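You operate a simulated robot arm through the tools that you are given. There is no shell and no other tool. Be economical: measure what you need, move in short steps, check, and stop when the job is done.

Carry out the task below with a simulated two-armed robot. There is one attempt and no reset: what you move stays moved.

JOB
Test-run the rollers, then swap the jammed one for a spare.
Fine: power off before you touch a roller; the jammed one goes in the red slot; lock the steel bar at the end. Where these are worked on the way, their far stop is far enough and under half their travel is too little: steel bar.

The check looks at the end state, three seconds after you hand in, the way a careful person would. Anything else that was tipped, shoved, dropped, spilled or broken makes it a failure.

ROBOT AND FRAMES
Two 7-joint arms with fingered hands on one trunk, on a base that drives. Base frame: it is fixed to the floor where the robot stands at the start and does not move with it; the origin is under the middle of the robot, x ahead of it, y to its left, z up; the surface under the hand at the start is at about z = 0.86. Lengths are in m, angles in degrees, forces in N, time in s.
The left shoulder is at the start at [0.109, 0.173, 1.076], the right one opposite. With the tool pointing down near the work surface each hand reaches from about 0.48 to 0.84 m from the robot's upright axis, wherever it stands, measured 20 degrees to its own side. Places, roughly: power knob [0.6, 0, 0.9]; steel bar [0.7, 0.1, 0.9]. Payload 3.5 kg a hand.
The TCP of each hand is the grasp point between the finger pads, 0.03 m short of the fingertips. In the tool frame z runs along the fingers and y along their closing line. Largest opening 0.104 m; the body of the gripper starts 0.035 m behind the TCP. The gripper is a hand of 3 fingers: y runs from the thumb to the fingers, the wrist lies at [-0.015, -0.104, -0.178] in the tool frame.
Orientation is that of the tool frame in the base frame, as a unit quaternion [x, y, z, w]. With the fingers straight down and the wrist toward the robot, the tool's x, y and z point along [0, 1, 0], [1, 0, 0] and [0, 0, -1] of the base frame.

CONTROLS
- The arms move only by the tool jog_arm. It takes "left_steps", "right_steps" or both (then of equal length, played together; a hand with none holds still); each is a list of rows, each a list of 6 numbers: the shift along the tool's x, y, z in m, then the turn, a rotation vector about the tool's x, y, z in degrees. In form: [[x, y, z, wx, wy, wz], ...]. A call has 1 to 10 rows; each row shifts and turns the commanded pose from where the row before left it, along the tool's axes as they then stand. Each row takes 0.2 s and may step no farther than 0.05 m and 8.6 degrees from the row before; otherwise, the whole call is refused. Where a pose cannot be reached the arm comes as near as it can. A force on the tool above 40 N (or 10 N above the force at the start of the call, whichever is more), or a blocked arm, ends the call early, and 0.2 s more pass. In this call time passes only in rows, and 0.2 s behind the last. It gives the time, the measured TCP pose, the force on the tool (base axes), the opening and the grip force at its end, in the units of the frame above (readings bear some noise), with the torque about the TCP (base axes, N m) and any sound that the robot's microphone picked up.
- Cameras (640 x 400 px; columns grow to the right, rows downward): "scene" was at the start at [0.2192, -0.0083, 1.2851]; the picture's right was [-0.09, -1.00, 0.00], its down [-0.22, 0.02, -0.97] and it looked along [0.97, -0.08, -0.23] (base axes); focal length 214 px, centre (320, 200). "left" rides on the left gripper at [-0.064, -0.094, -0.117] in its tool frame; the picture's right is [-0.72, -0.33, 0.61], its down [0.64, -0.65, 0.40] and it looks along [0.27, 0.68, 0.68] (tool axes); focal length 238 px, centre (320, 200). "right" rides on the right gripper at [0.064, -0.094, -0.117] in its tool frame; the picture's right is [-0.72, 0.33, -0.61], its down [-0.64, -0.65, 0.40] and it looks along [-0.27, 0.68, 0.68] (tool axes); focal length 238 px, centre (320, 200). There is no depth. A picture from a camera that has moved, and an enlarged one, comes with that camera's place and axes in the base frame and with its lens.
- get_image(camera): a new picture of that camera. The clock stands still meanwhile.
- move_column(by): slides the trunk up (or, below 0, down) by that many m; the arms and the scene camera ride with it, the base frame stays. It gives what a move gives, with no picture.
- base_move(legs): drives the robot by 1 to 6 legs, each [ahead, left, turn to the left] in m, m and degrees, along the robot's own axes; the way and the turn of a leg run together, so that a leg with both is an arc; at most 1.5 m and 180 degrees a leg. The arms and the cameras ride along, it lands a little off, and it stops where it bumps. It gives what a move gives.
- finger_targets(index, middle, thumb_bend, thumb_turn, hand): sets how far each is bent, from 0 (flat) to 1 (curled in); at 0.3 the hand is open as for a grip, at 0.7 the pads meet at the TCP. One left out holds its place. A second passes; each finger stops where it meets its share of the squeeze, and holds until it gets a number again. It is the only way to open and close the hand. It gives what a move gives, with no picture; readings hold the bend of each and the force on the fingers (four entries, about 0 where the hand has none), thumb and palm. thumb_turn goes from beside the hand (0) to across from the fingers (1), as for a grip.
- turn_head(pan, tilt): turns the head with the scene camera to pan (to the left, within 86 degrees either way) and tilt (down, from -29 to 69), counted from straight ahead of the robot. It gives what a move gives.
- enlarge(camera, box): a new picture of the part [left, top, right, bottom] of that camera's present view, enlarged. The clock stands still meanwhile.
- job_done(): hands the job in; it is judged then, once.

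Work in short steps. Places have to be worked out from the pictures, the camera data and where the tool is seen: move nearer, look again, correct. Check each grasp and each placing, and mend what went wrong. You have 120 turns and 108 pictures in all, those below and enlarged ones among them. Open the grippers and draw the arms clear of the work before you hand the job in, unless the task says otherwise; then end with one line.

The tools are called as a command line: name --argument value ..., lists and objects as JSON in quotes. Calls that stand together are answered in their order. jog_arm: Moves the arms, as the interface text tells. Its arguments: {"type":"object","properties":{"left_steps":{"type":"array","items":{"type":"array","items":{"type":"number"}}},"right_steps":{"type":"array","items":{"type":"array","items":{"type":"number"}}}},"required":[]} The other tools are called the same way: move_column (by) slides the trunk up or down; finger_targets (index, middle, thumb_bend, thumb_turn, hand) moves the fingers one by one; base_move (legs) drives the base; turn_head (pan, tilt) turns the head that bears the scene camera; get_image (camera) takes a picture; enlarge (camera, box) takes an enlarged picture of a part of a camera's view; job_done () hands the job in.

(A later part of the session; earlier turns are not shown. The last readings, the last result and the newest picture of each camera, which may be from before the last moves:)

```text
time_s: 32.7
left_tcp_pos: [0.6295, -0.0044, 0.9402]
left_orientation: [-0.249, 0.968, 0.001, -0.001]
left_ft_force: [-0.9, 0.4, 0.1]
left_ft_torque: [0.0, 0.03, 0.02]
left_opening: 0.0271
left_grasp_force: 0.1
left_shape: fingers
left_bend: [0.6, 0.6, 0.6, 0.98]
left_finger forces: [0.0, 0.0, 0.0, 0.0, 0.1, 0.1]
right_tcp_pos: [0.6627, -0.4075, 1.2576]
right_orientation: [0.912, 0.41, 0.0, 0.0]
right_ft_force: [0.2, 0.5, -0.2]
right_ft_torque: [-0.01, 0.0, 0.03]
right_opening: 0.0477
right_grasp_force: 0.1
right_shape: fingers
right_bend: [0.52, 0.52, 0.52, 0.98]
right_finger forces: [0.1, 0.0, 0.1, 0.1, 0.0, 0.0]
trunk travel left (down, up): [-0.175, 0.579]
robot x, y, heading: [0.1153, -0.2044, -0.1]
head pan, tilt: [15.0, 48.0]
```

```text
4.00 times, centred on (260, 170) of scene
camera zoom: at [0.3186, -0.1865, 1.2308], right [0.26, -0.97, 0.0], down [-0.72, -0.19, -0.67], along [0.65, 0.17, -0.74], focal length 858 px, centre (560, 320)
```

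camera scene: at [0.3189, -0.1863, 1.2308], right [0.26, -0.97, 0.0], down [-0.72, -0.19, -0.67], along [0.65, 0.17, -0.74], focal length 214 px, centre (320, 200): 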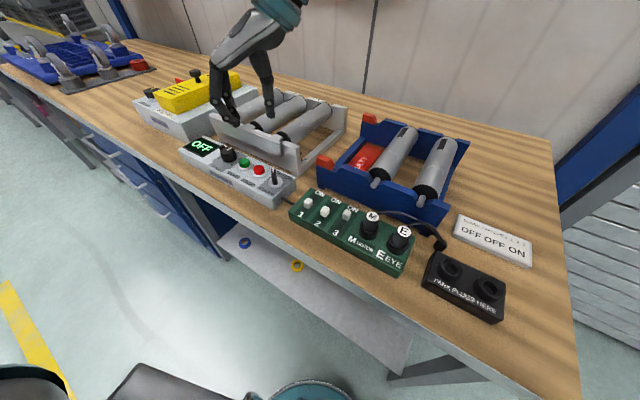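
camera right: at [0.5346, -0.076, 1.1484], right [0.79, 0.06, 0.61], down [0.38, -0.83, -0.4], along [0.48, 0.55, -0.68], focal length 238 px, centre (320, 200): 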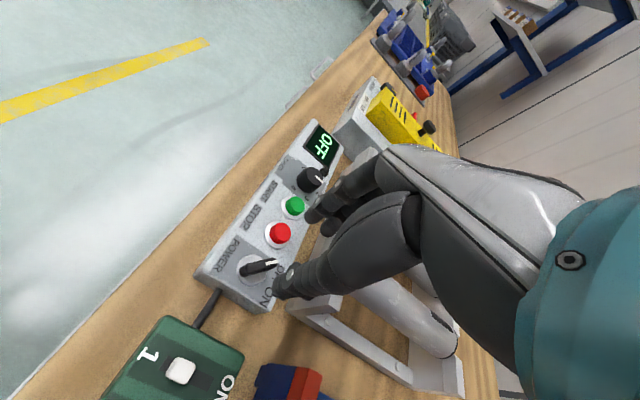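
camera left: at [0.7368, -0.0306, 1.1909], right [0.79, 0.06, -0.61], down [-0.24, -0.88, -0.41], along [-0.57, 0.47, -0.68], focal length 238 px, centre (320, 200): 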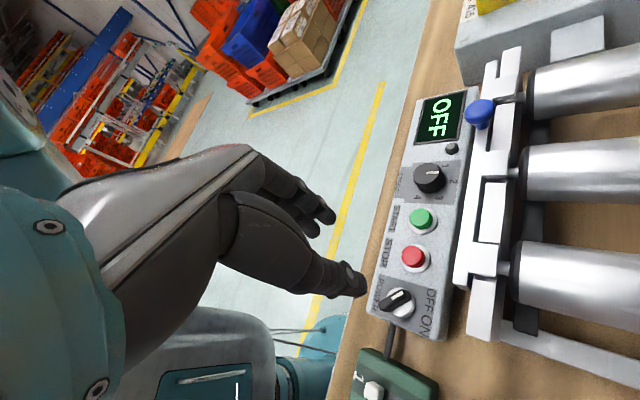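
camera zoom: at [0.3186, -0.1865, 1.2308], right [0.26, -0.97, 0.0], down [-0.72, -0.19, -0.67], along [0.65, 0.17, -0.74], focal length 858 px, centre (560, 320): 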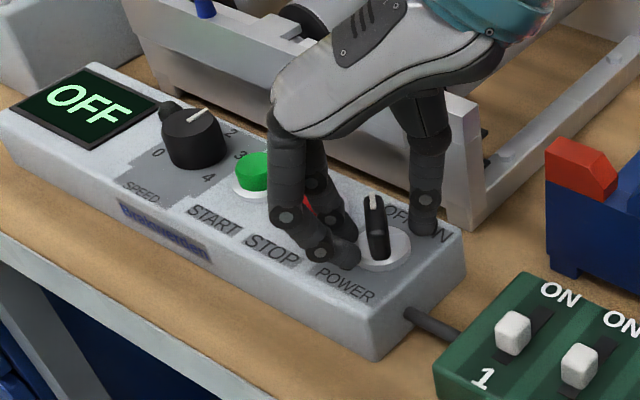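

The blade sits between the fingers. Gripping it and turning clockwise.

finger_targets --hand "left" --index 0.7 --middle 0.7 --thumb_bend 0.7

jog_arm --left_steps '[[0, 0, 0, 0, 0, 8], [0, 0, 0, 0, 0, 8], [0, 0, 0, 0, 0, 8], [0, 0, 0, 0, 0, 8], [0, 0, 0, 0, 0, 8], [0, 0, 0, 0, 0, 8], [0, 0, 0, 0, 0, 8]]'

enlarge --camera "scene" --box '[180, 120, 320, 220]'

```text
time_s: 33.7
left_tcp_pos: [0.6284, -0.0026, 0.9403]
left_orientation: [-0.25, 0.968, 0.0, 0.0]
left_ft_force: [-6.3, 6.4, 0.8]
left_ft_torque: [0.27, 0.2, -0.01]
left_opening: 0.0087
left_grasp_force: 5.2
left_shape: fingers
left_bend: [0.65, 0.66, 0.68, 0.98]
left_finger forces: [4.7, 5.3, 0.1, 0.0, 1.0, 0.0]
right_tcp_pos: [0.6614, -0.4069, 1.2586]
right_orientation: [0.912, 0.411, 0.0, 0.0]
right_ft_force: [0.4, -0.3, 0.1]
right_ft_torque: [0.02, 0.0, 0.01]
right_opening: 0.0473
right_grasp_force: 0.0
right_shape: fingers
right_bend: [0.52, 0.52, 0.52, 0.98]
right_finger forces: [0.0, 0.1, 0.1, 0.0, 0.0, 0.0]
trunk travel left (down, up): [-0.175, 0.579]
robot x, y, heading: [0.1176, -0.2101, -0.0]
head pan, tilt: [15.0, 48.0]
```

```text
time_s: 35.3
left_tcp_pos: [0.6285, -0.003, 0.9397]
left_orientation: [0.236, 0.972, 0.0, 0.0]
left_ft_force: [-4.5, 7.2, 0.4]
left_ft_torque: [0.27, 0.12, -0.01]
left_opening: 0.0078
left_grasp_force: 5.2
left_shape: fingers
left_bend: [0.67, 0.66, 0.68, 0.98]
left_finger forces: [1.9, 7.3, 0.1, 0.1, 2.5, 0.0]
right_tcp_pos: [0.6625, -0.4067, 1.2589]
right_orientation: [0.912, 0.41, 0.0, 0.0]
right_ft_force: [-0.5, 0.3, -0.5]
right_ft_torque: [-0.01, -0.04, -0.01]
right_opening: 0.0474
right_grasp_force: 0.0
right_shape: fingers
right_bend: [0.52, 0.52, 0.52, 0.98]
right_finger forces: [0.0, 0.0, 0.0, 0.0, 0.1, 0.0]
trunk travel left (down, up): [-0.175, 0.579]
robot x, y, heading: [0.1165, -0.207, -0.4]
head pan, tilt: [15.0, 48.0]
```

```text
4.00 times, centred on (250, 170) of scene
camera zoom: at [0.3179, -0.1855, 1.231], right [0.26, -0.97, 0.0], down [-0.72, -0.19, -0.67], along [0.65, 0.17, -0.74], focal length 858 px, centre (600, 320)
```

zoom: 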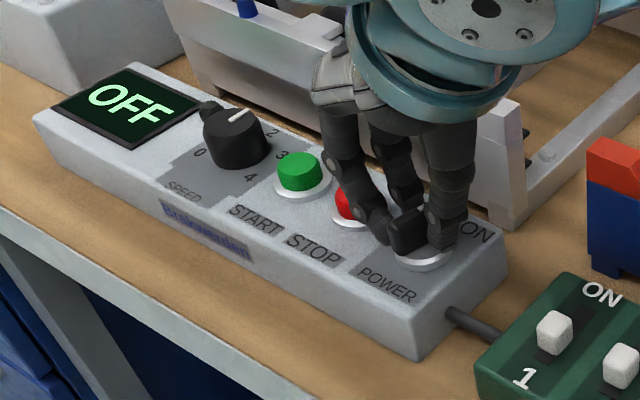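

Knob has turned but display is still OFF; turning further.

jog_arm --left_steps '[[0, 0, 0, 0, 0, 7], [0, 0, 0, 0, 0, 7], [0, 0, 0, 0, 0, 7], [0, 0, 0, 0, 0, 0]]'

enlarge --camera "scene" --box '[180, 120, 320, 220]'

```text
time_s: 36.3
left_tcp_pos: [0.6297, -0.0024, 0.9404]
left_orientation: [0.408, 0.913, 0.0, 0.0]
left_ft_force: [-0.5, 5.5, -0.5]
left_ft_torque: [0.2, -0.03, -0.01]
left_opening: 0.0077
left_grasp_force: 5.1
left_shape: fingers
left_bend: [0.67, 0.66, 0.67, 0.98]
left_finger forces: [1.5, 4.9, 0.1, 0.0, 3.3, 0.0]
right_tcp_pos: [0.6615, -0.4075, 1.2578]
right_orientation: [0.912, 0.411, 0.0, -0.001]
right_ft_force: [-0.2, 0.0, 0.4]
right_ft_torque: [0.0, 0.0, -0.01]
right_opening: 0.0476
right_grasp_force: 0.1
right_shape: fingers
right_bend: [0.52, 0.52, 0.52, 0.98]
right_finger forces: [0.0, 0.1, 0.0, 0.0, 0.0, 0.0]
trunk travel left (down, up): [-0.175, 0.579]
robot x, y, heading: [0.1181, -0.2062, 0.0]
head pan, tilt: [15.0, 48.0]
```

```text
4.00 times, centred on (250, 170) of scene
camera zoom: at [0.3184, -0.1858, 1.2309], right [0.26, -0.97, 0.0], down [-0.72, -0.19, -0.67], along [0.65, 0.17, -0.74], focal length 858 px, centre (600, 320)
```

zoom: 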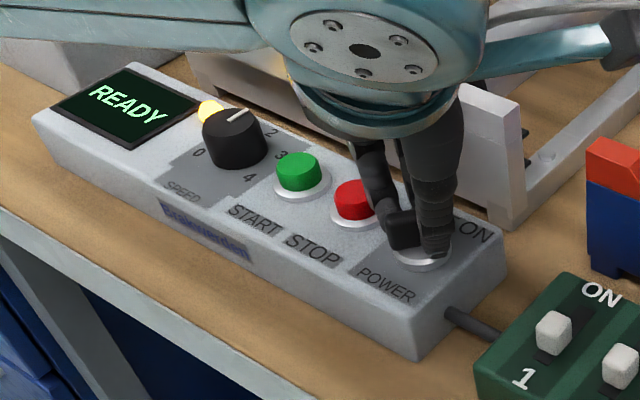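

READY and lamp is lit. I'll release the knob, lift, close the fingers, and move above START at about (0.665, 0.090).

finger_targets --hand "left" --index 0.58 --middle 0.58 --thumb_bend 0.58

jog_arm --left_steps '[[0, 0, -0.03, 0, 0, 0], [0, 0, -0.03, 0, 0, 0], [0.015, 0.029, 0, 0, 0, 0], [0.015, 0.029, 0, 0, 0, 0], [0.015, 0.0295, 0, 0, 0, 0]]'

finger_targets --hand "left" --index 0.72 --middle 0.72 --thumb_bend 0.72

get_image --camera "scene"

get_image --camera "left"

```text
time_s: 37.3
left_tcp_pos: [0.6285, -0.0047, 0.9406]
left_orientation: [0.407, 0.913, 0.0, 0.0]
left_ft_force: [-0.2, -0.6, 0.2]
left_ft_torque: [0.02, 0.02, -0.04]
left_opening: 0.0333
left_grasp_force: 0.0
left_shape: fingers
left_bend: [0.57, 0.57, 0.57, 0.98]
left_finger forces: [0.0, 0.0, 0.0, 0.0, 0.1, 0.0]
right_tcp_pos: [0.6626, -0.4069, 1.2577]
right_orientation: [0.912, 0.41, 0.0, 0.0]
right_ft_force: [-0.5, 0.1, -0.2]
right_ft_torque: [0.01, -0.01, -0.01]
right_opening: 0.0473
right_grasp_force: 0.0
right_shape: fingers
right_bend: [0.52, 0.52, 0.52, 0.98]
right_finger forces: [0.0, 0.0, 0.1, 0.0, 0.0, 0.0]
trunk travel left (down, up): [-0.175, 0.579]
robot x, y, heading: [0.1209, -0.2075, -0.0]
head pan, tilt: [15.0, 48.0]
```

```text
time_s: 38.5
left_tcp_pos: [0.6642, 0.0868, 0.999]
left_orientation: [0.407, 0.913, 0.0, 0.0]
left_ft_force: [0.2, 0.2, 1.1]
left_ft_torque: [0.01, -0.01, 0.02]
left_opening: 0.0334
left_grasp_force: 0.1
left_shape: fingers
left_bend: [0.57, 0.57, 0.57, 0.98]
left_finger forces: [0.0, 0.1, 0.0, 0.0, 0.0, 0.1]
right_tcp_pos: [0.6599, -0.4074, 1.2583]
right_orientation: [0.912, 0.41, 0.0, 0.0]
right_ft_force: [-0.2, 0.4, 0.0]
right_ft_torque: [-0.02, -0.02, 0.0]
right_opening: 0.0475
right_grasp_force: 0.1
right_shape: fingers
right_bend: [0.52, 0.52, 0.52, 0.98]
right_finger forces: [0.0, 0.1, 0.0, 0.0, 0.0, 0.1]
trunk travel left (down, up): [-0.175, 0.579]
robot x, y, heading: [0.1187, -0.2082, 0.0]
head pan, tilt: [15.0, 48.0]
```

```text
time_s: 39.5
left_tcp_pos: [0.6643, 0.087, 0.9985]
left_orientation: [0.408, 0.913, 0.0, 0.0]
left_ft_force: [0.5, -0.7, 0.2]
left_ft_torque: [-0.01, 0.04, 0.03]
left_opening: 0.0003
left_grasp_force: 0.0
left_shape: fingers
left_bend: [0.72, 0.72, 0.71, 0.98]
left_finger forces: [0.0, 0.1, 0.1, 0.0, 0.0, 0.0]
right_tcp_pos: [0.6627, -0.4078, 1.2568]
right_orientation: [0.912, 0.41, 0.001, -0.001]
right_ft_force: [-1.7, 0.0, -1.5]
right_ft_torque: [-0.01, 0.03, -0.02]
right_opening: 0.0477
right_grasp_force: 0.1
right_shape: fingers
right_bend: [0.52, 0.52, 0.52, 0.98]
right_finger forces: [0.0, 0.1, 0.0, 0.0, 0.0, 0.0]
trunk travel left (down, up): [-0.175, 0.579]
robot x, y, heading: [0.1125, -0.211, -0.2]
head pan, tilt: [15.0, 48.0]
```

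```text
78 pictures are left
camera scene: at [0.3185, -0.1864, 1.2309], right [0.26, -0.97, 0.0], down [-0.72, -0.19, -0.67], along [0.65, 0.17, -0.74], focal length 214 px, centre (320, 200)
```

scene: 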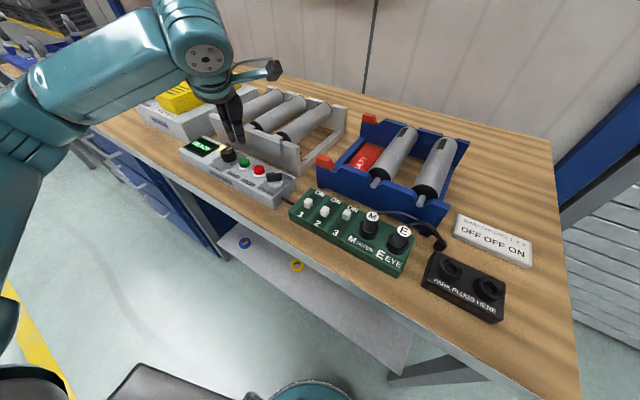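

```text
77 pictures are left
camera left: at [0.6356, -0.0221, 1.116], right [0.24, -0.75, -0.61], down [-0.91, 0.04, -0.4], along [0.33, 0.66, -0.68], focal length 238 px, centre (320, 200)
```

left: 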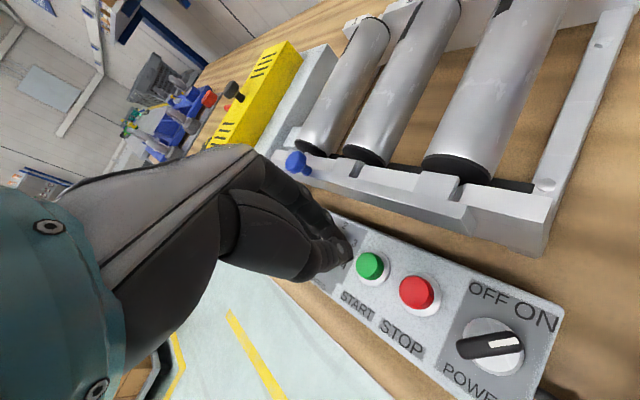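

START lies at (0.664, 0.089), right under the fingertips. Pressing down and lifting.

jog_arm --left_steps '[[0, 0.001, 0.02, 0, 0, 0], [0, 0, 0.02, 0, 0, 0], [0, 0, 0.008, 0, 0, 0], [0, 0, 0.004, 0, 0, 0], [0, 0, 0.004, 0, 0, 0]]'

enlarge --camera "scene" --box '[170, 80, 350, 210]'

```text
time_s: 40.7
left_tcp_pos: [0.6653, 0.0882, 0.943]
left_orientation: [0.408, 0.913, 0.002, 0.0]
left_ft_force: [-0.8, 0.3, 2.7]
left_ft_torque: [0.0, 0.0, -0.02]
left_opening: 0.0
left_grasp_force: 0.1
left_shape: fingers
left_bend: [0.72, 0.72, 0.71, 0.98]
left_finger forces: [0.0, 0.0, 0.1, 0.1, 0.0, 0.0]
right_tcp_pos: [0.6611, -0.4074, 1.2585]
right_orientation: [0.912, 0.411, 0.0, 0.0]
right_ft_force: [-0.1, 0.0, -0.4]
right_ft_torque: [-0.01, -0.01, 0.02]
right_opening: 0.0472
right_grasp_force: 0.0
right_shape: fingers
right_bend: [0.52, 0.52, 0.52, 0.98]
right_finger forces: [0.0, 0.1, 0.0, 0.0, 0.1, 0.0]
trunk travel left (down, up): [-0.175, 0.579]
robot x, y, heading: [0.1152, -0.2079, -0.1]
head pan, tilt: [15.0, 48.0]
```

```text
3.08 times, centred on (260, 145) of scene
camera zoom: at [0.3182, -0.1865, 1.231], right [0.26, -0.97, 0.0], down [-0.72, -0.19, -0.67], along [0.65, 0.17, -0.74], focal length 660 px, centre (505, 369)
```

zoom: 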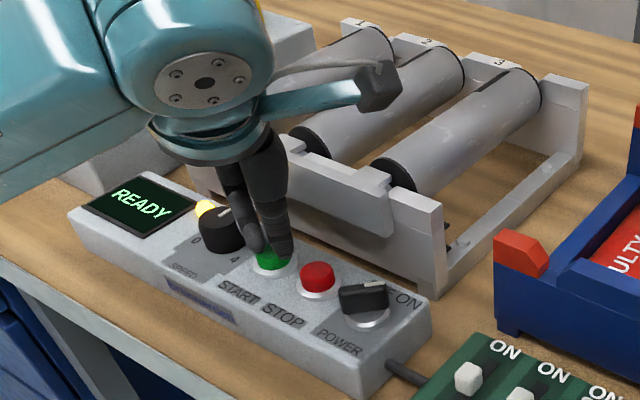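

Contact is just beginning (2.7 N). Pushing a few mm more.

jog_arm --left_steps '[[0, 0, 0.003, 0, 0, 0], [0, 0, 0.003, 0, 0, 0]]'

enlarge --camera "scene" --box '[170, 80, 350, 210]'

```text
time_s: 41.3
left_tcp_pos: [0.6642, 0.0877, 0.9394]
left_orientation: [0.408, 0.913, 0.002, 0.003]
left_ft_force: [3.1, 0.8, 7.9]
left_ft_torque: [0.03, -0.12, 0.02]
left_opening: 0.0
left_grasp_force: 5.0
left_shape: fingers
left_bend: [0.72, 0.72, 0.71, 0.98]
left_finger forces: [9.5, 0.0, 0.1, 0.0, 0.0, 0.0]
right_tcp_pos: [0.662, -0.4081, 1.2573]
right_orientation: [0.912, 0.411, 0.001, -0.001]
right_ft_force: [0.1, 0.1, 0.0]
right_ft_torque: [-0.03, -0.03, -0.01]
right_opening: 0.0474
right_grasp_force: 0.1
right_shape: fingers
right_bend: [0.52, 0.52, 0.52, 0.98]
right_finger forces: [0.1, 0.1, 0.0, 0.1, 0.1, 0.0]
trunk travel left (down, up): [-0.175, 0.579]
robot x, y, heading: [0.1192, -0.2058, 0.2]
head pan, tilt: [15.0, 48.0]
heard: click
```

```text
3.08 times, centred on (260, 145) of scene
camera zoom: at [0.318, -0.1867, 1.2311], right [0.26, -0.97, 0.0], down [-0.72, -0.19, -0.67], along [0.65, 0.17, -0.74], focal length 660 px, centre (505, 369)
```

zoom: 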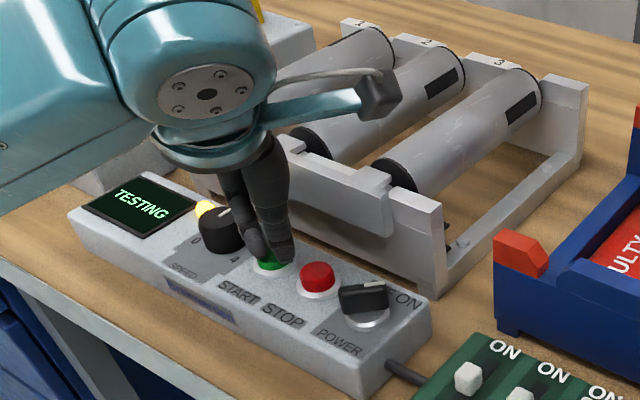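

Click, TESTING: rollers 2 and 3 have moved their marks; roller 1 shows none here. I'll lift off and take several views as it runs.

jog_arm --left_steps '[[0, 0, -0.04, 0, 0, 0], [0, 0, -0.04, 0, 0, 0]]'

get_image --camera "left"

jog_arm --left_steps '[[0, 0, -0.04, 0, 0, 0]]'

get_image --camera "left"

```text
time_s: 41.9
left_tcp_pos: [0.662, 0.088, 1.0174]
left_orientation: [0.408, 0.913, 0.001, -0.001]
left_ft_force: [-0.2, 0.2, -0.4]
left_ft_torque: [-0.02, 0.01, -0.03]
left_opening: 0.0001
left_grasp_force: 0.1
left_shape: fingers
left_bend: [0.72, 0.72, 0.71, 0.98]
left_finger forces: [0.0, 0.0, 0.0, 0.0, 0.1, 0.0]
right_tcp_pos: [0.6603, -0.4079, 1.2582]
right_orientation: [0.912, 0.41, 0.0, -0.001]
right_ft_force: [0.5, 0.1, -0.1]
right_ft_torque: [0.03, -0.01, 0.02]
right_opening: 0.0473
right_grasp_force: 0.1
right_shape: fingers
right_bend: [0.52, 0.52, 0.52, 0.98]
right_finger forces: [0.0, 0.0, 0.1, 0.0, 0.0, 0.0]
trunk travel left (down, up): [-0.175, 0.579]
robot x, y, heading: [0.1141, -0.206, -0.2]
head pan, tilt: [15.0, 48.0]
```

```text
74 pictures are left
camera left: at [0.6336, -0.0223, 1.1356], right [0.24, -0.75, -0.61], down [-0.91, 0.04, -0.4], along [0.33, 0.66, -0.68], focal length 238 px, centre (320, 200)
```

left: 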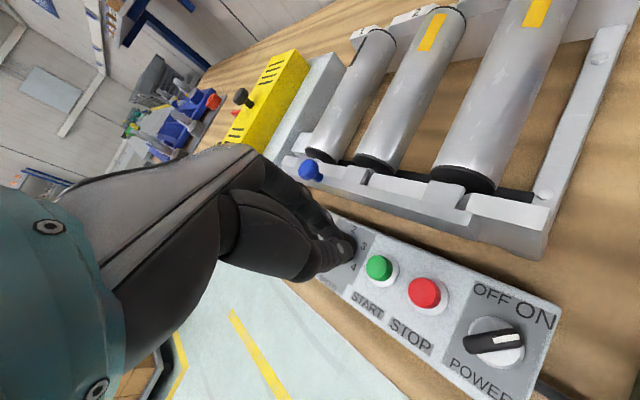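

```text
time_s: 42.3
left_tcp_pos: [0.6621, 0.0904, 1.0584]
left_orientation: [0.408, 0.913, 0.001, 0.0]
left_ft_force: [0.5, 0.5, 0.8]
left_ft_torque: [0.02, -0.03, 0.05]
left_opening: 0.0002
left_grasp_force: 0.1
left_shape: fingers
left_bend: [0.72, 0.72, 0.71, 0.98]
left_finger forces: [0.0, 0.0, 0.0, 0.1, 0.0, 0.1]
right_tcp_pos: [0.6612, -0.4083, 1.2582]
right_orientation: [0.912, 0.411, 0.0, 0.0]
right_ft_force: [1.2, -0.3, 0.3]
right_ft_torque: [-0.01, 0.0, 0.05]
right_opening: 0.0475
right_grasp_force: 0.1
right_shape: fingers
right_bend: [0.52, 0.52, 0.52, 0.98]
right_finger forces: [0.1, 0.0, 0.0, 0.1, 0.1, 0.0]
trunk travel left (down, up): [-0.175, 0.579]
robot x, y, heading: [0.1168, -0.2036, -0.3]
head pan, tilt: [15.0, 48.0]
```

```text
73 pictures are left
camera left: at [0.6328, -0.0203, 1.1756], right [0.24, -0.75, -0.61], down [-0.91, 0.04, -0.4], along [0.33, 0.66, -0.68], focal length 238 px, centre (320, 200)
```

left: 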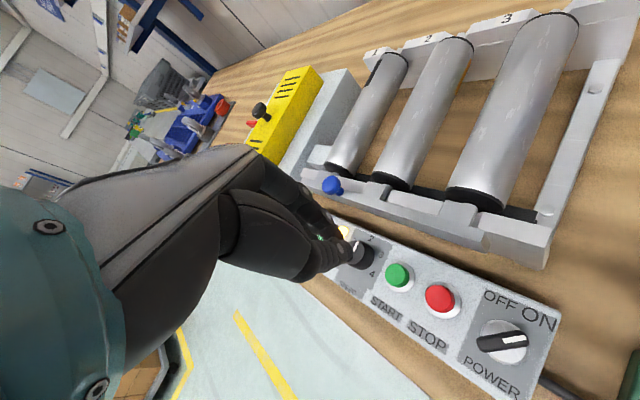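

Roller 1's black mark stays put while 2 and 3 turn: roller 1 is jammed. Let me view the display after a while.

jog_arm --left_steps '[[0, 0, -0.03, 0, 0, 0], [0, 0, -0.02, 0, 0, 0], [0, 0, 0, 0, 0, 0], [0, 0, 0, 0, 0, 0], [0, 0, 0, 0, 0, 0]]'

get_image --camera "scene"

enlarge --camera "left" --box '[290, 0, 640, 220]'

```text
time_s: 43.5
left_tcp_pos: [0.6628, 0.089, 1.1072]
left_orientation: [0.408, 0.913, -0.001, 0.0]
left_ft_force: [0.2, 0.4, -0.1]
left_ft_torque: [-0.01, 0.0, 0.04]
left_opening: 0.0
left_grasp_force: 0.0
left_shape: fingers
left_bend: [0.72, 0.72, 0.71, 0.98]
left_finger forces: [0.1, 0.0, 0.0, 0.0, 0.0, 0.0]
right_tcp_pos: [0.6612, -0.4074, 1.2575]
right_orientation: [0.912, 0.41, 0.0, 0.0]
right_ft_force: [0.2, 0.1, 0.1]
right_ft_torque: [0.0, 0.03, 0.03]
right_opening: 0.0474
right_grasp_force: 0.0
right_shape: fingers
right_bend: [0.52, 0.52, 0.52, 0.98]
right_finger forces: [0.0, 0.0, 0.0, 0.0, 0.0, 0.1]
trunk travel left (down, up): [-0.175, 0.579]
robot x, y, heading: [0.1159, -0.2023, -0.0]
head pan, tilt: [15.0, 48.0]
```

```text
72 pictures are left
camera scene: at [0.3185, -0.1864, 1.2309], right [0.26, -0.97, 0.0], down [-0.72, -0.19, -0.67], along [0.65, 0.17, -0.74], focal length 214 px, centre (320, 200)
```

scene: 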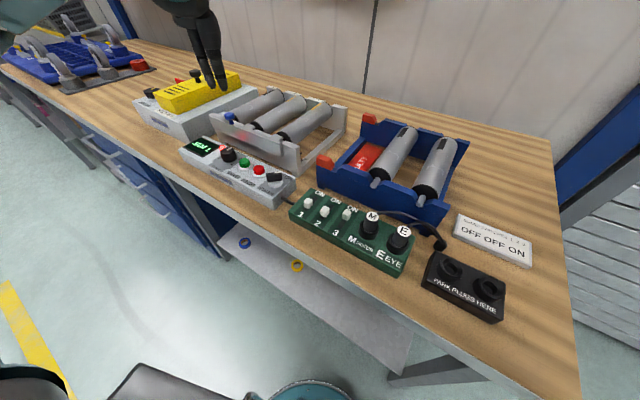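

```text
1.82 times, centred on (465, 110) of left
camera zoom: at [0.6344, -0.0194, 1.225], right [0.24, -0.75, -0.61], down [-0.91, 0.04, -0.4], along [0.33, 0.66, -0.68], focal length 433 px, centre (56, 364)
```

zoom: 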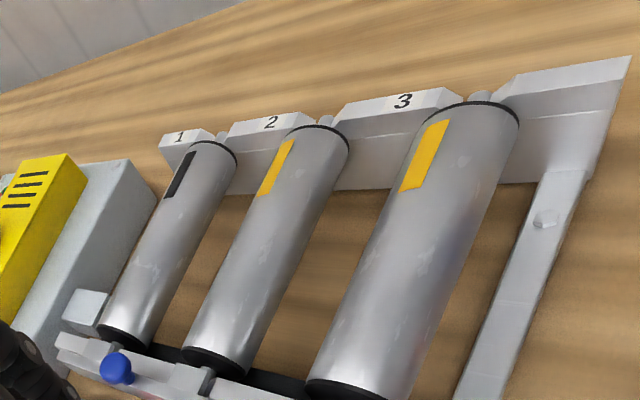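

enlarge --camera "scene" --box '[170, 80, 350, 210]'

enlarge --camera "scene" --box '[300, 100, 480, 230]'

```text
3.08 times, centred on (260, 145) of scene
camera zoom: at [0.3185, -0.1864, 1.2309], right [0.26, -0.97, 0.0], down [-0.72, -0.19, -0.67], along [0.65, 0.17, -0.74], focal length 660 px, centre (505, 369)
```

zoom: 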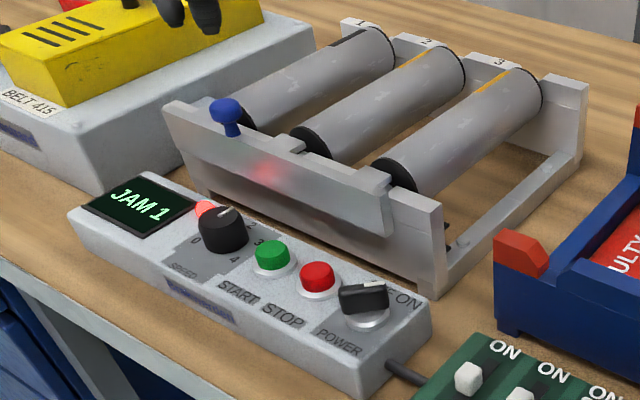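

```text
3.08 times, centred on (390, 165) of scene
camera zoom: at [0.3185, -0.1864, 1.2309], right [0.26, -0.97, 0.0], down [-0.72, -0.19, -0.67], along [0.65, 0.17, -0.74], focal length 660 px, centre (105, 308)
```

zoom: 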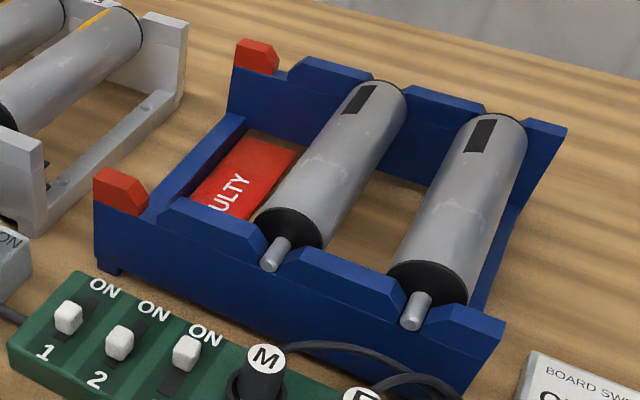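

Display: JAM 1, confirmed. Power off now: return to the knob with open fingers in the same orientation.

finger_targets --hand "left" --index 0.57 --middle 0.57 --thumb_bend 0.57

jog_arm --left_steps '[[-0.015, -0.029, 0.02, 0, 0, 0], [-0.015, -0.029, 0.03, 0, 0, 0], [-0.015, -0.0295, 0.03, 0, 0, 0], [0, 0, 0.03, 0, 0, 0], [0, 0, 0.025, 0, 0, 0]]'

enlarge --camera "left" --box '[260, 150, 500, 330]'

```text
time_s: 44.5
left_tcp_pos: [0.6628, 0.089, 1.108]
left_orientation: [0.407, 0.913, 0.001, 0.0]
left_ft_force: [-0.1, -0.2, 0.0]
left_ft_torque: [0.0, 0.01, -0.01]
left_opening: 0.036
left_grasp_force: 0.1
left_shape: fingers
left_bend: [0.56, 0.56, 0.56, 0.98]
left_finger forces: [0.0, 0.1, 0.0, 0.1, 0.0, 0.0]
right_tcp_pos: [0.6624, -0.408, 1.2575]
right_orientation: [0.912, 0.411, -0.001, 0.0]
right_ft_force: [-0.6, 0.5, 0.1]
right_ft_torque: [-0.02, 0.01, 0.03]
right_opening: 0.0475
right_grasp_force: 0.0
right_shape: fingers
right_bend: [0.52, 0.52, 0.52, 0.98]
right_finger forces: [0.0, 0.0, 0.0, 0.0, 0.0, 0.0]
trunk travel left (down, up): [-0.175, 0.579]
robot x, y, heading: [0.1183, -0.2035, -0.2]
head pan, tilt: [15.0, 48.0]
```

```text
time_s: 45.7
left_tcp_pos: [0.6284, -0.0021, 0.9721]
left_orientation: [0.408, 0.913, -0.001, 0.0]
left_ft_force: [0.5, 0.6, 0.1]
left_ft_torque: [-0.01, 0.03, -0.01]
left_opening: 0.0357
left_grasp_force: 0.0
left_shape: fingers
left_bend: [0.56, 0.56, 0.56, 0.98]
left_finger forces: [0.1, 0.1, 0.0, 0.0, 0.1, 0.0]
right_tcp_pos: [0.6624, -0.4088, 1.2573]
right_orientation: [0.912, 0.411, 0.0, 0.0]
right_ft_force: [-0.2, 0.3, -0.6]
right_ft_torque: [0.02, 0.0, -0.02]
right_opening: 0.0473
right_grasp_force: 0.1
right_shape: fingers
right_bend: [0.52, 0.52, 0.52, 0.98]
right_finger forces: [0.0, 0.0, 0.0, 0.0, 0.1, 0.0]
trunk travel left (down, up): [-0.175, 0.579]
robot x, y, heading: [0.1144, -0.2076, 0.1]
head pan, tilt: [15.0, 48.0]
```

```text
2.22 times, centred on (380, 240) of left
camera zoom: at [0.5998, -0.1112, 1.0897], right [0.24, -0.75, -0.61], down [-0.91, 0.04, -0.41], along [0.33, 0.66, -0.68], focal length 530 px, centre (187, 111)
```

zoom: 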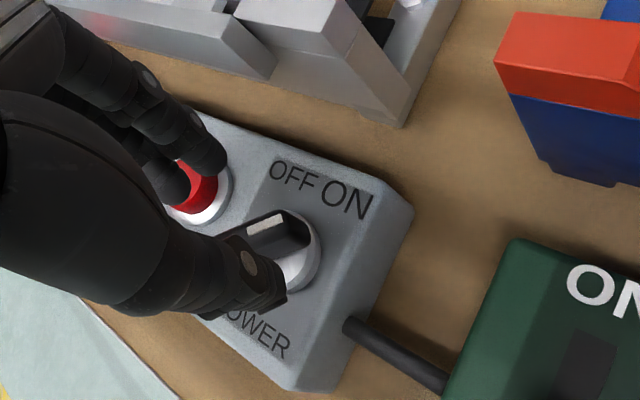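

jog_arm --left_steps '[[0, 0, 0.016, 0, 0, 0], [0, 0, 0.016, 0, 0, 0]]'

finger_targets --hand "left" --index 0.7 --middle 0.7 --thumb_bend 0.7

jog_arm --left_steps '[[0, 0, 0, 0, 0, -8], [0, 0, 0, 0, 0, -8], [0, 0, 0, 0, 0, -8], [0, 0, 0, 0, 0, -8], [0, 0, 0, 0, 0, -8], [0, 0, 0, 0, 0, -8], [0, 0, 0, 0, 0, -8], [0, 0, 0, 0, 0, -8], [0, 0, 0, 0, 0, -8], [0, 0, 0, 0, 0, -8]]'

enlarge --camera "scene" --box '[170, 80, 350, 210]'

```text
time_s: 46.3
left_tcp_pos: [0.629, -0.0022, 0.9403]
left_orientation: [0.407, 0.913, 0.0, 0.0]
left_ft_force: [-0.3, -0.3, 0.2]
left_ft_torque: [0.04, -0.02, 0.01]
left_opening: 0.0359
left_grasp_force: 0.2
left_shape: fingers
left_bend: [0.56, 0.56, 0.56, 0.98]
left_finger forces: [0.0, 0.1, 0.1, 0.0, 0.0, 0.0]
right_tcp_pos: [0.662, -0.4076, 1.2571]
right_orientation: [0.912, 0.41, 0.0, 0.0]
right_ft_force: [0.6, 0.7, 0.2]
right_ft_torque: [0.02, 0.03, -0.02]
right_opening: 0.0476
right_grasp_force: 0.0
right_shape: fingers
right_bend: [0.52, 0.52, 0.52, 0.98]
right_finger forces: [0.0, 0.1, 0.0, 0.0, 0.0, 0.0]
trunk travel left (down, up): [-0.175, 0.579]
robot x, y, heading: [0.118, -0.2036, 0.1]
head pan, tilt: [15.0, 48.0]
```

```text
time_s: 47.3
left_tcp_pos: [0.6291, -0.0022, 0.9404]
left_orientation: [0.408, 0.913, 0.0, -0.001]
left_ft_force: [0.5, 1.0, -0.4]
left_ft_torque: [0.02, 0.02, -0.05]
left_opening: 0.0083
left_grasp_force: 4.2
left_shape: fingers
left_bend: [0.69, 0.67, 0.66, 0.97]
left_finger forces: [1.1, 3.0, 0.0, 0.0, 3.4, 0.0]
right_tcp_pos: [0.6631, -0.4076, 1.2571]
right_orientation: [0.912, 0.411, 0.0, 0.0]
right_ft_force: [0.4, -0.1, 0.1]
right_ft_torque: [-0.01, 0.0, 0.0]
right_opening: 0.0475
right_grasp_force: 0.0
right_shape: fingers
right_bend: [0.52, 0.52, 0.52, 0.98]
right_finger forces: [0.1, 0.0, 0.0, 0.0, 0.0, 0.1]
trunk travel left (down, up): [-0.175, 0.579]
robot x, y, heading: [0.1185, -0.2085, 0.0]
head pan, tilt: [15.0, 48.0]
```

```text
time_s: 49.5
left_tcp_pos: [0.6302, -0.0019, 0.9415]
left_orientation: [-0.274, 0.962, 0.0, -0.001]
left_ft_force: [-4.9, 3.4, 2.0]
left_ft_torque: [0.1, 0.11, -0.06]
left_opening: 0.0076
left_grasp_force: 4.7
left_shape: fingers
left_bend: [0.67, 0.66, 0.68, 0.97]
left_finger forces: [2.8, 6.2, 0.0, 0.0, 1.9, 0.0]
right_tcp_pos: [0.6612, -0.407, 1.2575]
right_orientation: [0.912, 0.411, 0.0, 0.0]
right_ft_force: [0.9, 0.0, -0.2]
right_ft_torque: [-0.01, 0.0, 0.01]
right_opening: 0.0471
right_grasp_force: 0.1
right_shape: fingers
right_bend: [0.52, 0.52, 0.52, 0.98]
right_finger forces: [0.1, 0.0, 0.0, 0.0, 0.1, 0.1]
trunk travel left (down, up): [-0.175, 0.579]
robot x, y, heading: [0.1148, -0.2057, -0.1]
head pan, tilt: [15.0, 48.0]
```

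```text
3.08 times, centred on (260, 145) of scene
camera zoom: at [0.3178, -0.186, 1.231], right [0.26, -0.97, 0.0], down [-0.72, -0.19, -0.67], along [0.65, 0.17, -0.74], focal length 660 px, centre (505, 369)
```

zoom: 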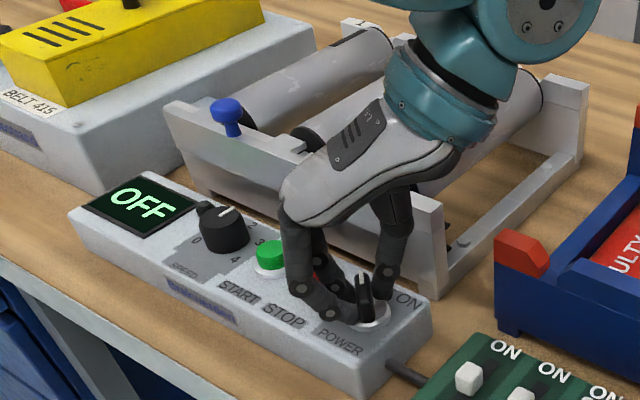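

Power is OFF. Releasing, lifting, and looking at the steel bar with its blue knob (est. (0.747,0.157,0.98)).

finger_targets --hand "left" --index 0.57 --middle 0.57 --thumb_bend 0.57

jog_arm --left_steps '[[0, 0, -0.04, 0, 0, 0], [0, 0, -0.04, 0, 0, 0], [0, 0, -0.04, 0, 0, 0], [-0.01, 0.02, -0.04, 0, 0, 4], [-0.01, 0.02, 0, 0, 0, 8]]'

get_image --camera "left"

enlarge --camera "scene" --box '[180, 70, 360, 210]'

```text
time_s: 50.5
left_tcp_pos: [0.6306, -0.002, 0.9398]
left_orientation: [-0.274, 0.962, -0.001, 0.0]
left_ft_force: [0.0, -0.6, -0.5]
left_ft_torque: [0.02, 0.02, -0.01]
left_opening: 0.0361
left_grasp_force: 0.1
left_shape: fingers
left_bend: [0.56, 0.56, 0.56, 0.97]
left_finger forces: [0.0, 0.0, 0.0, 0.0, 0.0, 0.0]
right_tcp_pos: [0.6618, -0.4089, 1.2576]
right_orientation: [0.912, 0.41, 0.0, 0.0]
right_ft_force: [0.5, -0.8, 0.6]
right_ft_torque: [0.0, 0.0, 0.02]
right_opening: 0.0476
right_grasp_force: 0.0
right_shape: fingers
right_bend: [0.52, 0.52, 0.52, 0.98]
right_finger forces: [0.0, 0.1, 0.0, 0.1, 0.0, 0.0]
trunk travel left (down, up): [-0.175, 0.579]
robot x, y, heading: [0.1182, -0.2053, 0.1]
head pan, tilt: [15.0, 48.0]
```

```text
time_s: 51.7
left_tcp_pos: [0.6262, 0.0407, 1.1024]
left_orientation: [-0.172, 0.985, 0.0, 0.0]
left_ft_force: [0.1, 0.0, -0.1]
left_ft_torque: [-0.01, 0.04, 0.0]
left_opening: 0.0359
left_grasp_force: 0.0
left_shape: fingers
left_bend: [0.56, 0.56, 0.56, 0.97]
left_finger forces: [0.0, 0.0, 0.1, 0.1, 0.0, 0.0]
right_tcp_pos: [0.6624, -0.4062, 1.2582]
right_orientation: [0.912, 0.411, 0.0, -0.001]
right_ft_force: [0.5, -0.5, -0.8]
right_ft_torque: [-0.02, 0.02, 0.0]
right_opening: 0.0475
right_grasp_force: 0.1
right_shape: fingers
right_bend: [0.52, 0.52, 0.52, 0.98]
right_finger forces: [0.1, 0.1, 0.1, 0.0, 0.1, 0.1]
trunk travel left (down, up): [-0.175, 0.579]
robot x, y, heading: [0.1161, -0.2065, -0.2]
head pan, tilt: [15.0, 48.0]
```

```text
66 pictures are left
camera left: at [0.7173, -0.0246, 1.2194], right [0.79, -0.06, -0.61], down [-0.38, -0.83, -0.4], along [-0.48, 0.55, -0.68], focal length 238 px, centre (320, 200)
```

left: 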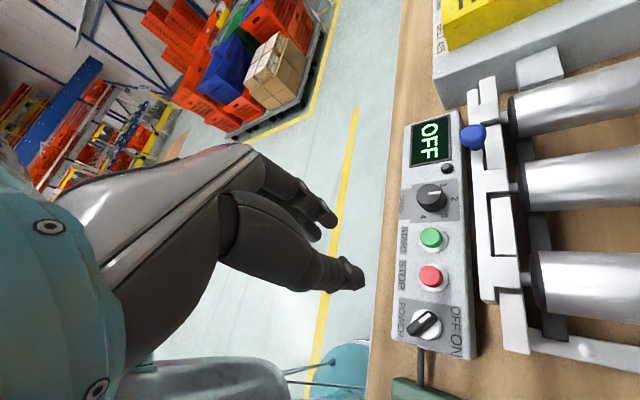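

```text
2.86 times, centred on (270, 140) of scene
camera zoom: at [0.3187, -0.1856, 1.2308], right [0.26, -0.97, 0.0], down [-0.72, -0.19, -0.67], along [0.65, 0.17, -0.74], focal length 613 px, centre (463, 371)
```

zoom: 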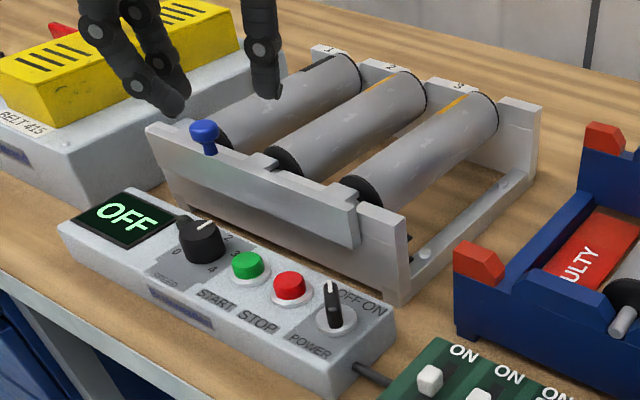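

Enlarge the bar area from the hand camera.

enlarge --camera "left" --box '[440, 50, 620, 370]'

```text
1.25 times, centred on (530, 210) of left
camera zoom: at [0.7173, -0.0246, 1.2194], right [0.79, -0.06, -0.61], down [-0.38, -0.83, -0.4], along [-0.48, 0.55, -0.68], focal length 298 px, centre (58, 188)
```

zoom: 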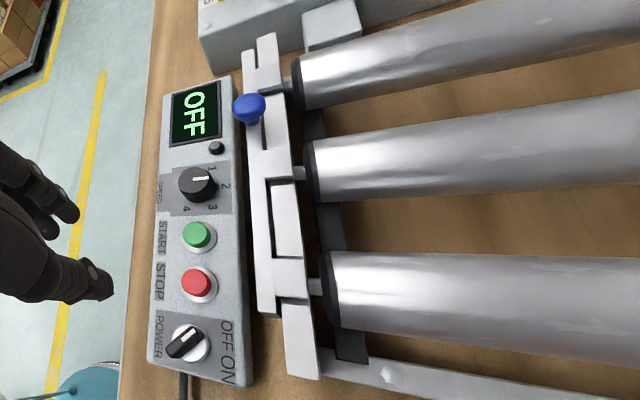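

Shafts lie under the bar's tabs; the bar has free wall on its right side, so it likely slides right (direction about (-0.25,-0.97)). I'll align the hand along the bar above the blue knob.

jog_arm --left_steps '[[0, 0, 0, 0, 0, 8.5], [0, 0, 0, 0, 0, 8.5], [0, 0, 0, 0, 0, 8.5], [0, 0, 0, 0, 0, 8.5], [-0.0225, 0.0363, 0.0, 0, 0, 0], [-0.0225, 0.0363, 0.0, 0, 0, 0], [-0.0225, 0.0363, 0.02, 0, 0, 0], [-0.0225, 0.0363, 0.02, 0, 0, 0], [0, 0, 0.03, 0, 0, 0]]'

finger_targets --hand "left" --index 0.53 --middle 0.53 --thumb_bend 0.53

enlarge --camera "left" --box '[250, 130, 530, 340]'

enlarge --camera "scene" --box '[180, 70, 340, 190]'

```text
time_s: 53.7
left_tcp_pos: [0.7497, 0.1585, 1.0292]
left_orientation: [0.123, 0.992, 0.001, 0.001]
left_ft_force: [-0.1, 0.2, -0.1]
left_ft_torque: [-0.02, -0.01, 0.02]
left_opening: 0.0362
left_grasp_force: 0.0
left_shape: fingers
left_bend: [0.56, 0.56, 0.56, 0.97]
left_finger forces: [0.0, 0.0, 0.0, 0.0, 0.0, 0.1]
right_tcp_pos: [0.6624, -0.4077, 1.2573]
right_orientation: [0.912, 0.411, 0.001, 0.0]
right_ft_force: [-0.3, 0.1, 0.4]
right_ft_torque: [0.01, 0.02, 0.03]
right_opening: 0.0476
right_grasp_force: 0.1
right_shape: fingers
right_bend: [0.52, 0.52, 0.52, 0.98]
right_finger forces: [0.1, 0.1, 0.1, 0.0, 0.0, 0.1]
trunk travel left (down, up): [-0.175, 0.579]
robot x, y, heading: [0.116, -0.208, 0.1]
head pan, tilt: [15.0, 48.0]
```

```text
time_s: 54.7
left_tcp_pos: [0.7506, 0.1588, 1.0297]
left_orientation: [0.123, 0.992, 0.0, 0.0]
left_ft_force: [-0.1, 0.6, -0.7]
left_ft_torque: [0.02, 0.0, -0.01]
left_opening: 0.0435
left_grasp_force: 0.1
left_shape: fingers
left_bend: [0.53, 0.53, 0.53, 0.97]
left_finger forces: [0.0, 0.0, 0.0, 0.1, 0.0, 0.0]
right_tcp_pos: [0.6623, -0.408, 1.2587]
right_orientation: [0.912, 0.411, 0.0, 0.0]
right_ft_force: [-0.5, 0.8, -1.4]
right_ft_torque: [0.0, -0.02, -0.02]
right_opening: 0.0476
right_grasp_force: 0.1
right_shape: fingers
right_bend: [0.52, 0.52, 0.52, 0.98]
right_finger forces: [0.0, 0.1, 0.1, 0.1, 0.0, 0.0]
trunk travel left (down, up): [-0.175, 0.579]
robot x, y, heading: [0.1148, -0.2082, -0.1]
head pan, tilt: [15.0, 48.0]
```

```text
1.90 times, centred on (390, 235) of left
camera zoom: at [0.7885, 0.0525, 1.1471], right [0.62, -0.49, -0.61], down [-0.78, -0.48, -0.4], along [-0.09, 0.73, -0.68], focal length 454 px, centre (187, 133)
```

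zoom: 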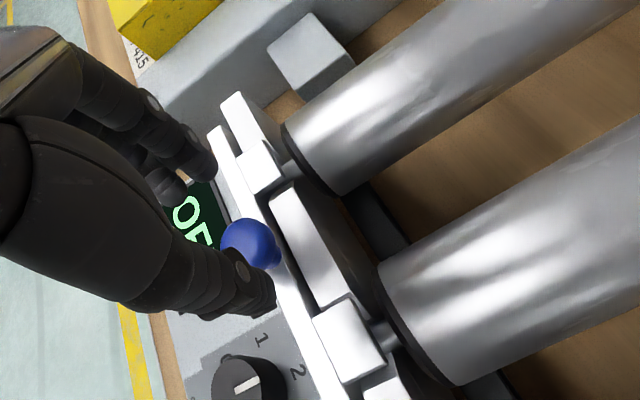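

```text
3.33 times, centred on (260, 130) of scene
camera zoom: at [0.3185, -0.1864, 1.2309], right [0.26, -0.97, 0.0], down [-0.72, -0.19, -0.67], along [0.65, 0.17, -0.74], focal length 715 px, centre (520, 433)
```

zoom: 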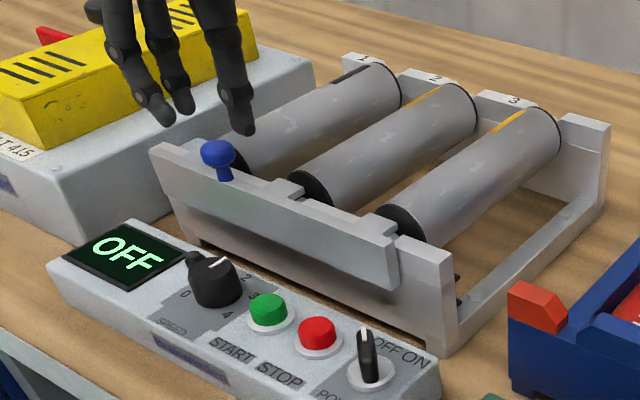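

Knob centred under the hand. Descending carefully to TCP z≈0.995.

jog_arm --left_steps '[[0, 0, 0.014, 0, 0, 0], [0, 0, 0.01, 0, 0, 0], [0, 0, 0.01, 0, 0, 0]]'

enlarge --camera "left" --box '[250, 130, 530, 340]'

enlarge --camera "scene" --box '[180, 70, 340, 190]'

```text
time_s: 55.5
left_tcp_pos: [0.7505, 0.1602, 0.9981]
left_orientation: [0.123, 0.992, 0.0, 0.0]
left_ft_force: [0.0, 1.1, 0.0]
left_ft_torque: [0.0, -0.01, 0.01]
left_opening: 0.0439
left_grasp_force: 0.1
left_shape: fingers
left_bend: [0.53, 0.53, 0.53, 0.97]
left_finger forces: [0.1, 0.0, 0.0, 0.0, 0.1, 0.0]
right_tcp_pos: [0.6619, -0.4084, 1.2581]
right_orientation: [0.912, 0.411, 0.0, 0.0]
right_ft_force: [0.1, -0.4, -0.2]
right_ft_torque: [0.01, 0.01, 0.03]
right_opening: 0.0475
right_grasp_force: 0.1
right_shape: fingers
right_bend: [0.52, 0.52, 0.52, 0.98]
right_finger forces: [0.0, 0.1, 0.0, 0.1, 0.0, 0.1]
trunk travel left (down, up): [-0.175, 0.579]
robot x, y, heading: [0.1158, -0.2071, -0.2]
head pan, tilt: [15.0, 48.0]
```

```text
1.90 times, centred on (390, 235) of left
camera zoom: at [0.7881, 0.0538, 1.1158], right [0.62, -0.49, -0.61], down [-0.78, -0.48, -0.4], along [-0.09, 0.73, -0.68], focal length 454 px, centre (187, 133)
```

zoom: 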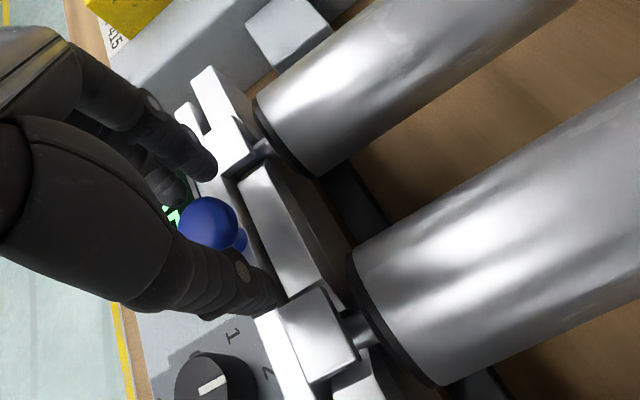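

```text
3.33 times, centred on (260, 130) of scene
camera zoom: at [0.3186, -0.1864, 1.2308], right [0.26, -0.97, 0.0], down [-0.72, -0.19, -0.67], along [0.65, 0.17, -0.74], focal length 715 px, centre (520, 433)
```

zoom: 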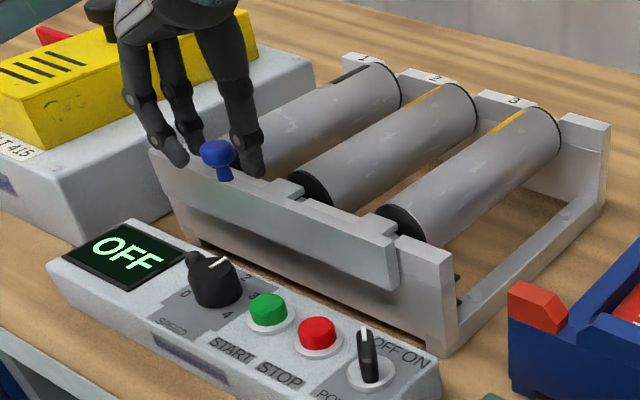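

Fingers straddle the knob. Closing.

jog_arm --left_steps '[[0, 0, 0.006, 0, 0, 0]]'

finger_targets --hand "left" --index 0.68 --middle 0.68 --thumb_bend 0.68

jog_arm --left_steps '[[0, -0.006, 0, 0, 0, 0], [0, -0.006, 0, 0, 0, 0]]'

enlarge --camera "scene" --box '[180, 70, 340, 190]'

```text
time_s: 55.9
left_tcp_pos: [0.7504, 0.1604, 0.99]
left_orientation: [0.122, 0.992, 0.001, 0.0]
left_ft_force: [0.0, 0.0, 0.1]
left_ft_torque: [0.0, 0.0, -0.02]
left_opening: 0.0435
left_grasp_force: 0.1
left_shape: fingers
left_bend: [0.53, 0.53, 0.53, 0.97]
left_finger forces: [0.0, 0.0, 0.0, 0.1, 0.0, 0.0]
right_tcp_pos: [0.6627, -0.408, 1.256]
right_orientation: [0.912, 0.411, 0.0, 0.0]
right_ft_force: [-0.6, -0.3, 0.1]
right_ft_torque: [-0.02, 0.03, 0.0]
right_opening: 0.0473
right_grasp_force: 0.0
right_shape: fingers
right_bend: [0.52, 0.52, 0.52, 0.98]
right_finger forces: [0.0, 0.1, 0.0, 0.0, 0.1, 0.0]
trunk travel left (down, up): [-0.175, 0.579]
robot x, y, heading: [0.1152, -0.2093, -0.1]
head pan, tilt: [15.0, 48.0]
```

```text
time_s: 56.9
left_tcp_pos: [0.7514, 0.1589, 0.9919]
left_orientation: [0.125, 0.992, 0.0, 0.0]
left_ft_force: [-0.8, -2.0, -2.4]
left_ft_torque: [-0.03, 0.01, -0.05]
left_opening: 0.0131
left_grasp_force: 3.0
left_shape: fingers
left_bend: [0.66, 0.68, 0.65, 0.97]
left_finger forces: [1.3, 0.0, 0.0, 0.1, 3.4, 0.0]
right_tcp_pos: [0.6618, -0.4087, 1.2575]
right_orientation: [0.912, 0.41, 0.0, -0.001]
right_ft_force: [-0.2, -0.5, 0.1]
right_ft_torque: [-0.03, -0.01, -0.04]
right_opening: 0.0474
right_grasp_force: 0.0
right_shape: fingers
right_bend: [0.52, 0.52, 0.52, 0.98]
right_finger forces: [0.0, 0.0, 0.0, 0.1, 0.0, 0.0]
trunk travel left (down, up): [-0.175, 0.579]
robot x, y, heading: [0.119, -0.2063, -0.2]
head pan, tilt: [15.0, 48.0]
```

```text
time_s: 57.5
left_tcp_pos: [0.7473, 0.1492, 0.9922]
left_orientation: [0.123, 0.992, 0.0, -0.001]
left_ft_force: [0.4, 1.5, -1.9]
left_ft_torque: [0.02, -0.03, 0.03]
left_opening: 0.0127
left_grasp_force: 2.4
left_shape: fingers
left_bend: [0.64, 0.68, 0.66, 0.97]
left_finger forces: [2.9, 0.7, 0.1, 0.1, 1.9, 0.0]
right_tcp_pos: [0.662, -0.4084, 1.2573]
right_orientation: [0.912, 0.411, 0.0, 0.0]
right_ft_force: [-0.6, 1.2, 0.6]
right_ft_torque: [0.03, -0.03, -0.01]
right_opening: 0.0476
right_grasp_force: 0.1
right_shape: fingers
right_bend: [0.52, 0.52, 0.52, 0.98]
right_finger forces: [0.0, 0.0, 0.0, 0.0, 0.1, 0.1]
trunk travel left (down, up): [-0.175, 0.579]
robot x, y, heading: [0.1146, -0.2039, -0.1]
head pan, tilt: [15.0, 48.0]
```

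```text
3.33 times, centred on (260, 130) of scene
camera zoom: at [0.3187, -0.1865, 1.2308], right [0.26, -0.97, 0.0], down [-0.72, -0.19, -0.67], along [0.65, 0.17, -0.74], focal length 715 px, centre (520, 433)
```

zoom: 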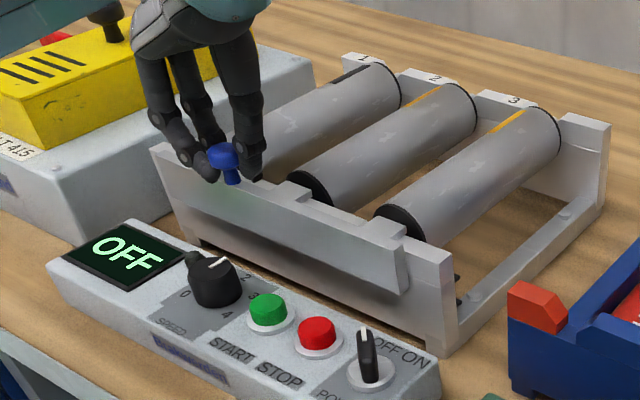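

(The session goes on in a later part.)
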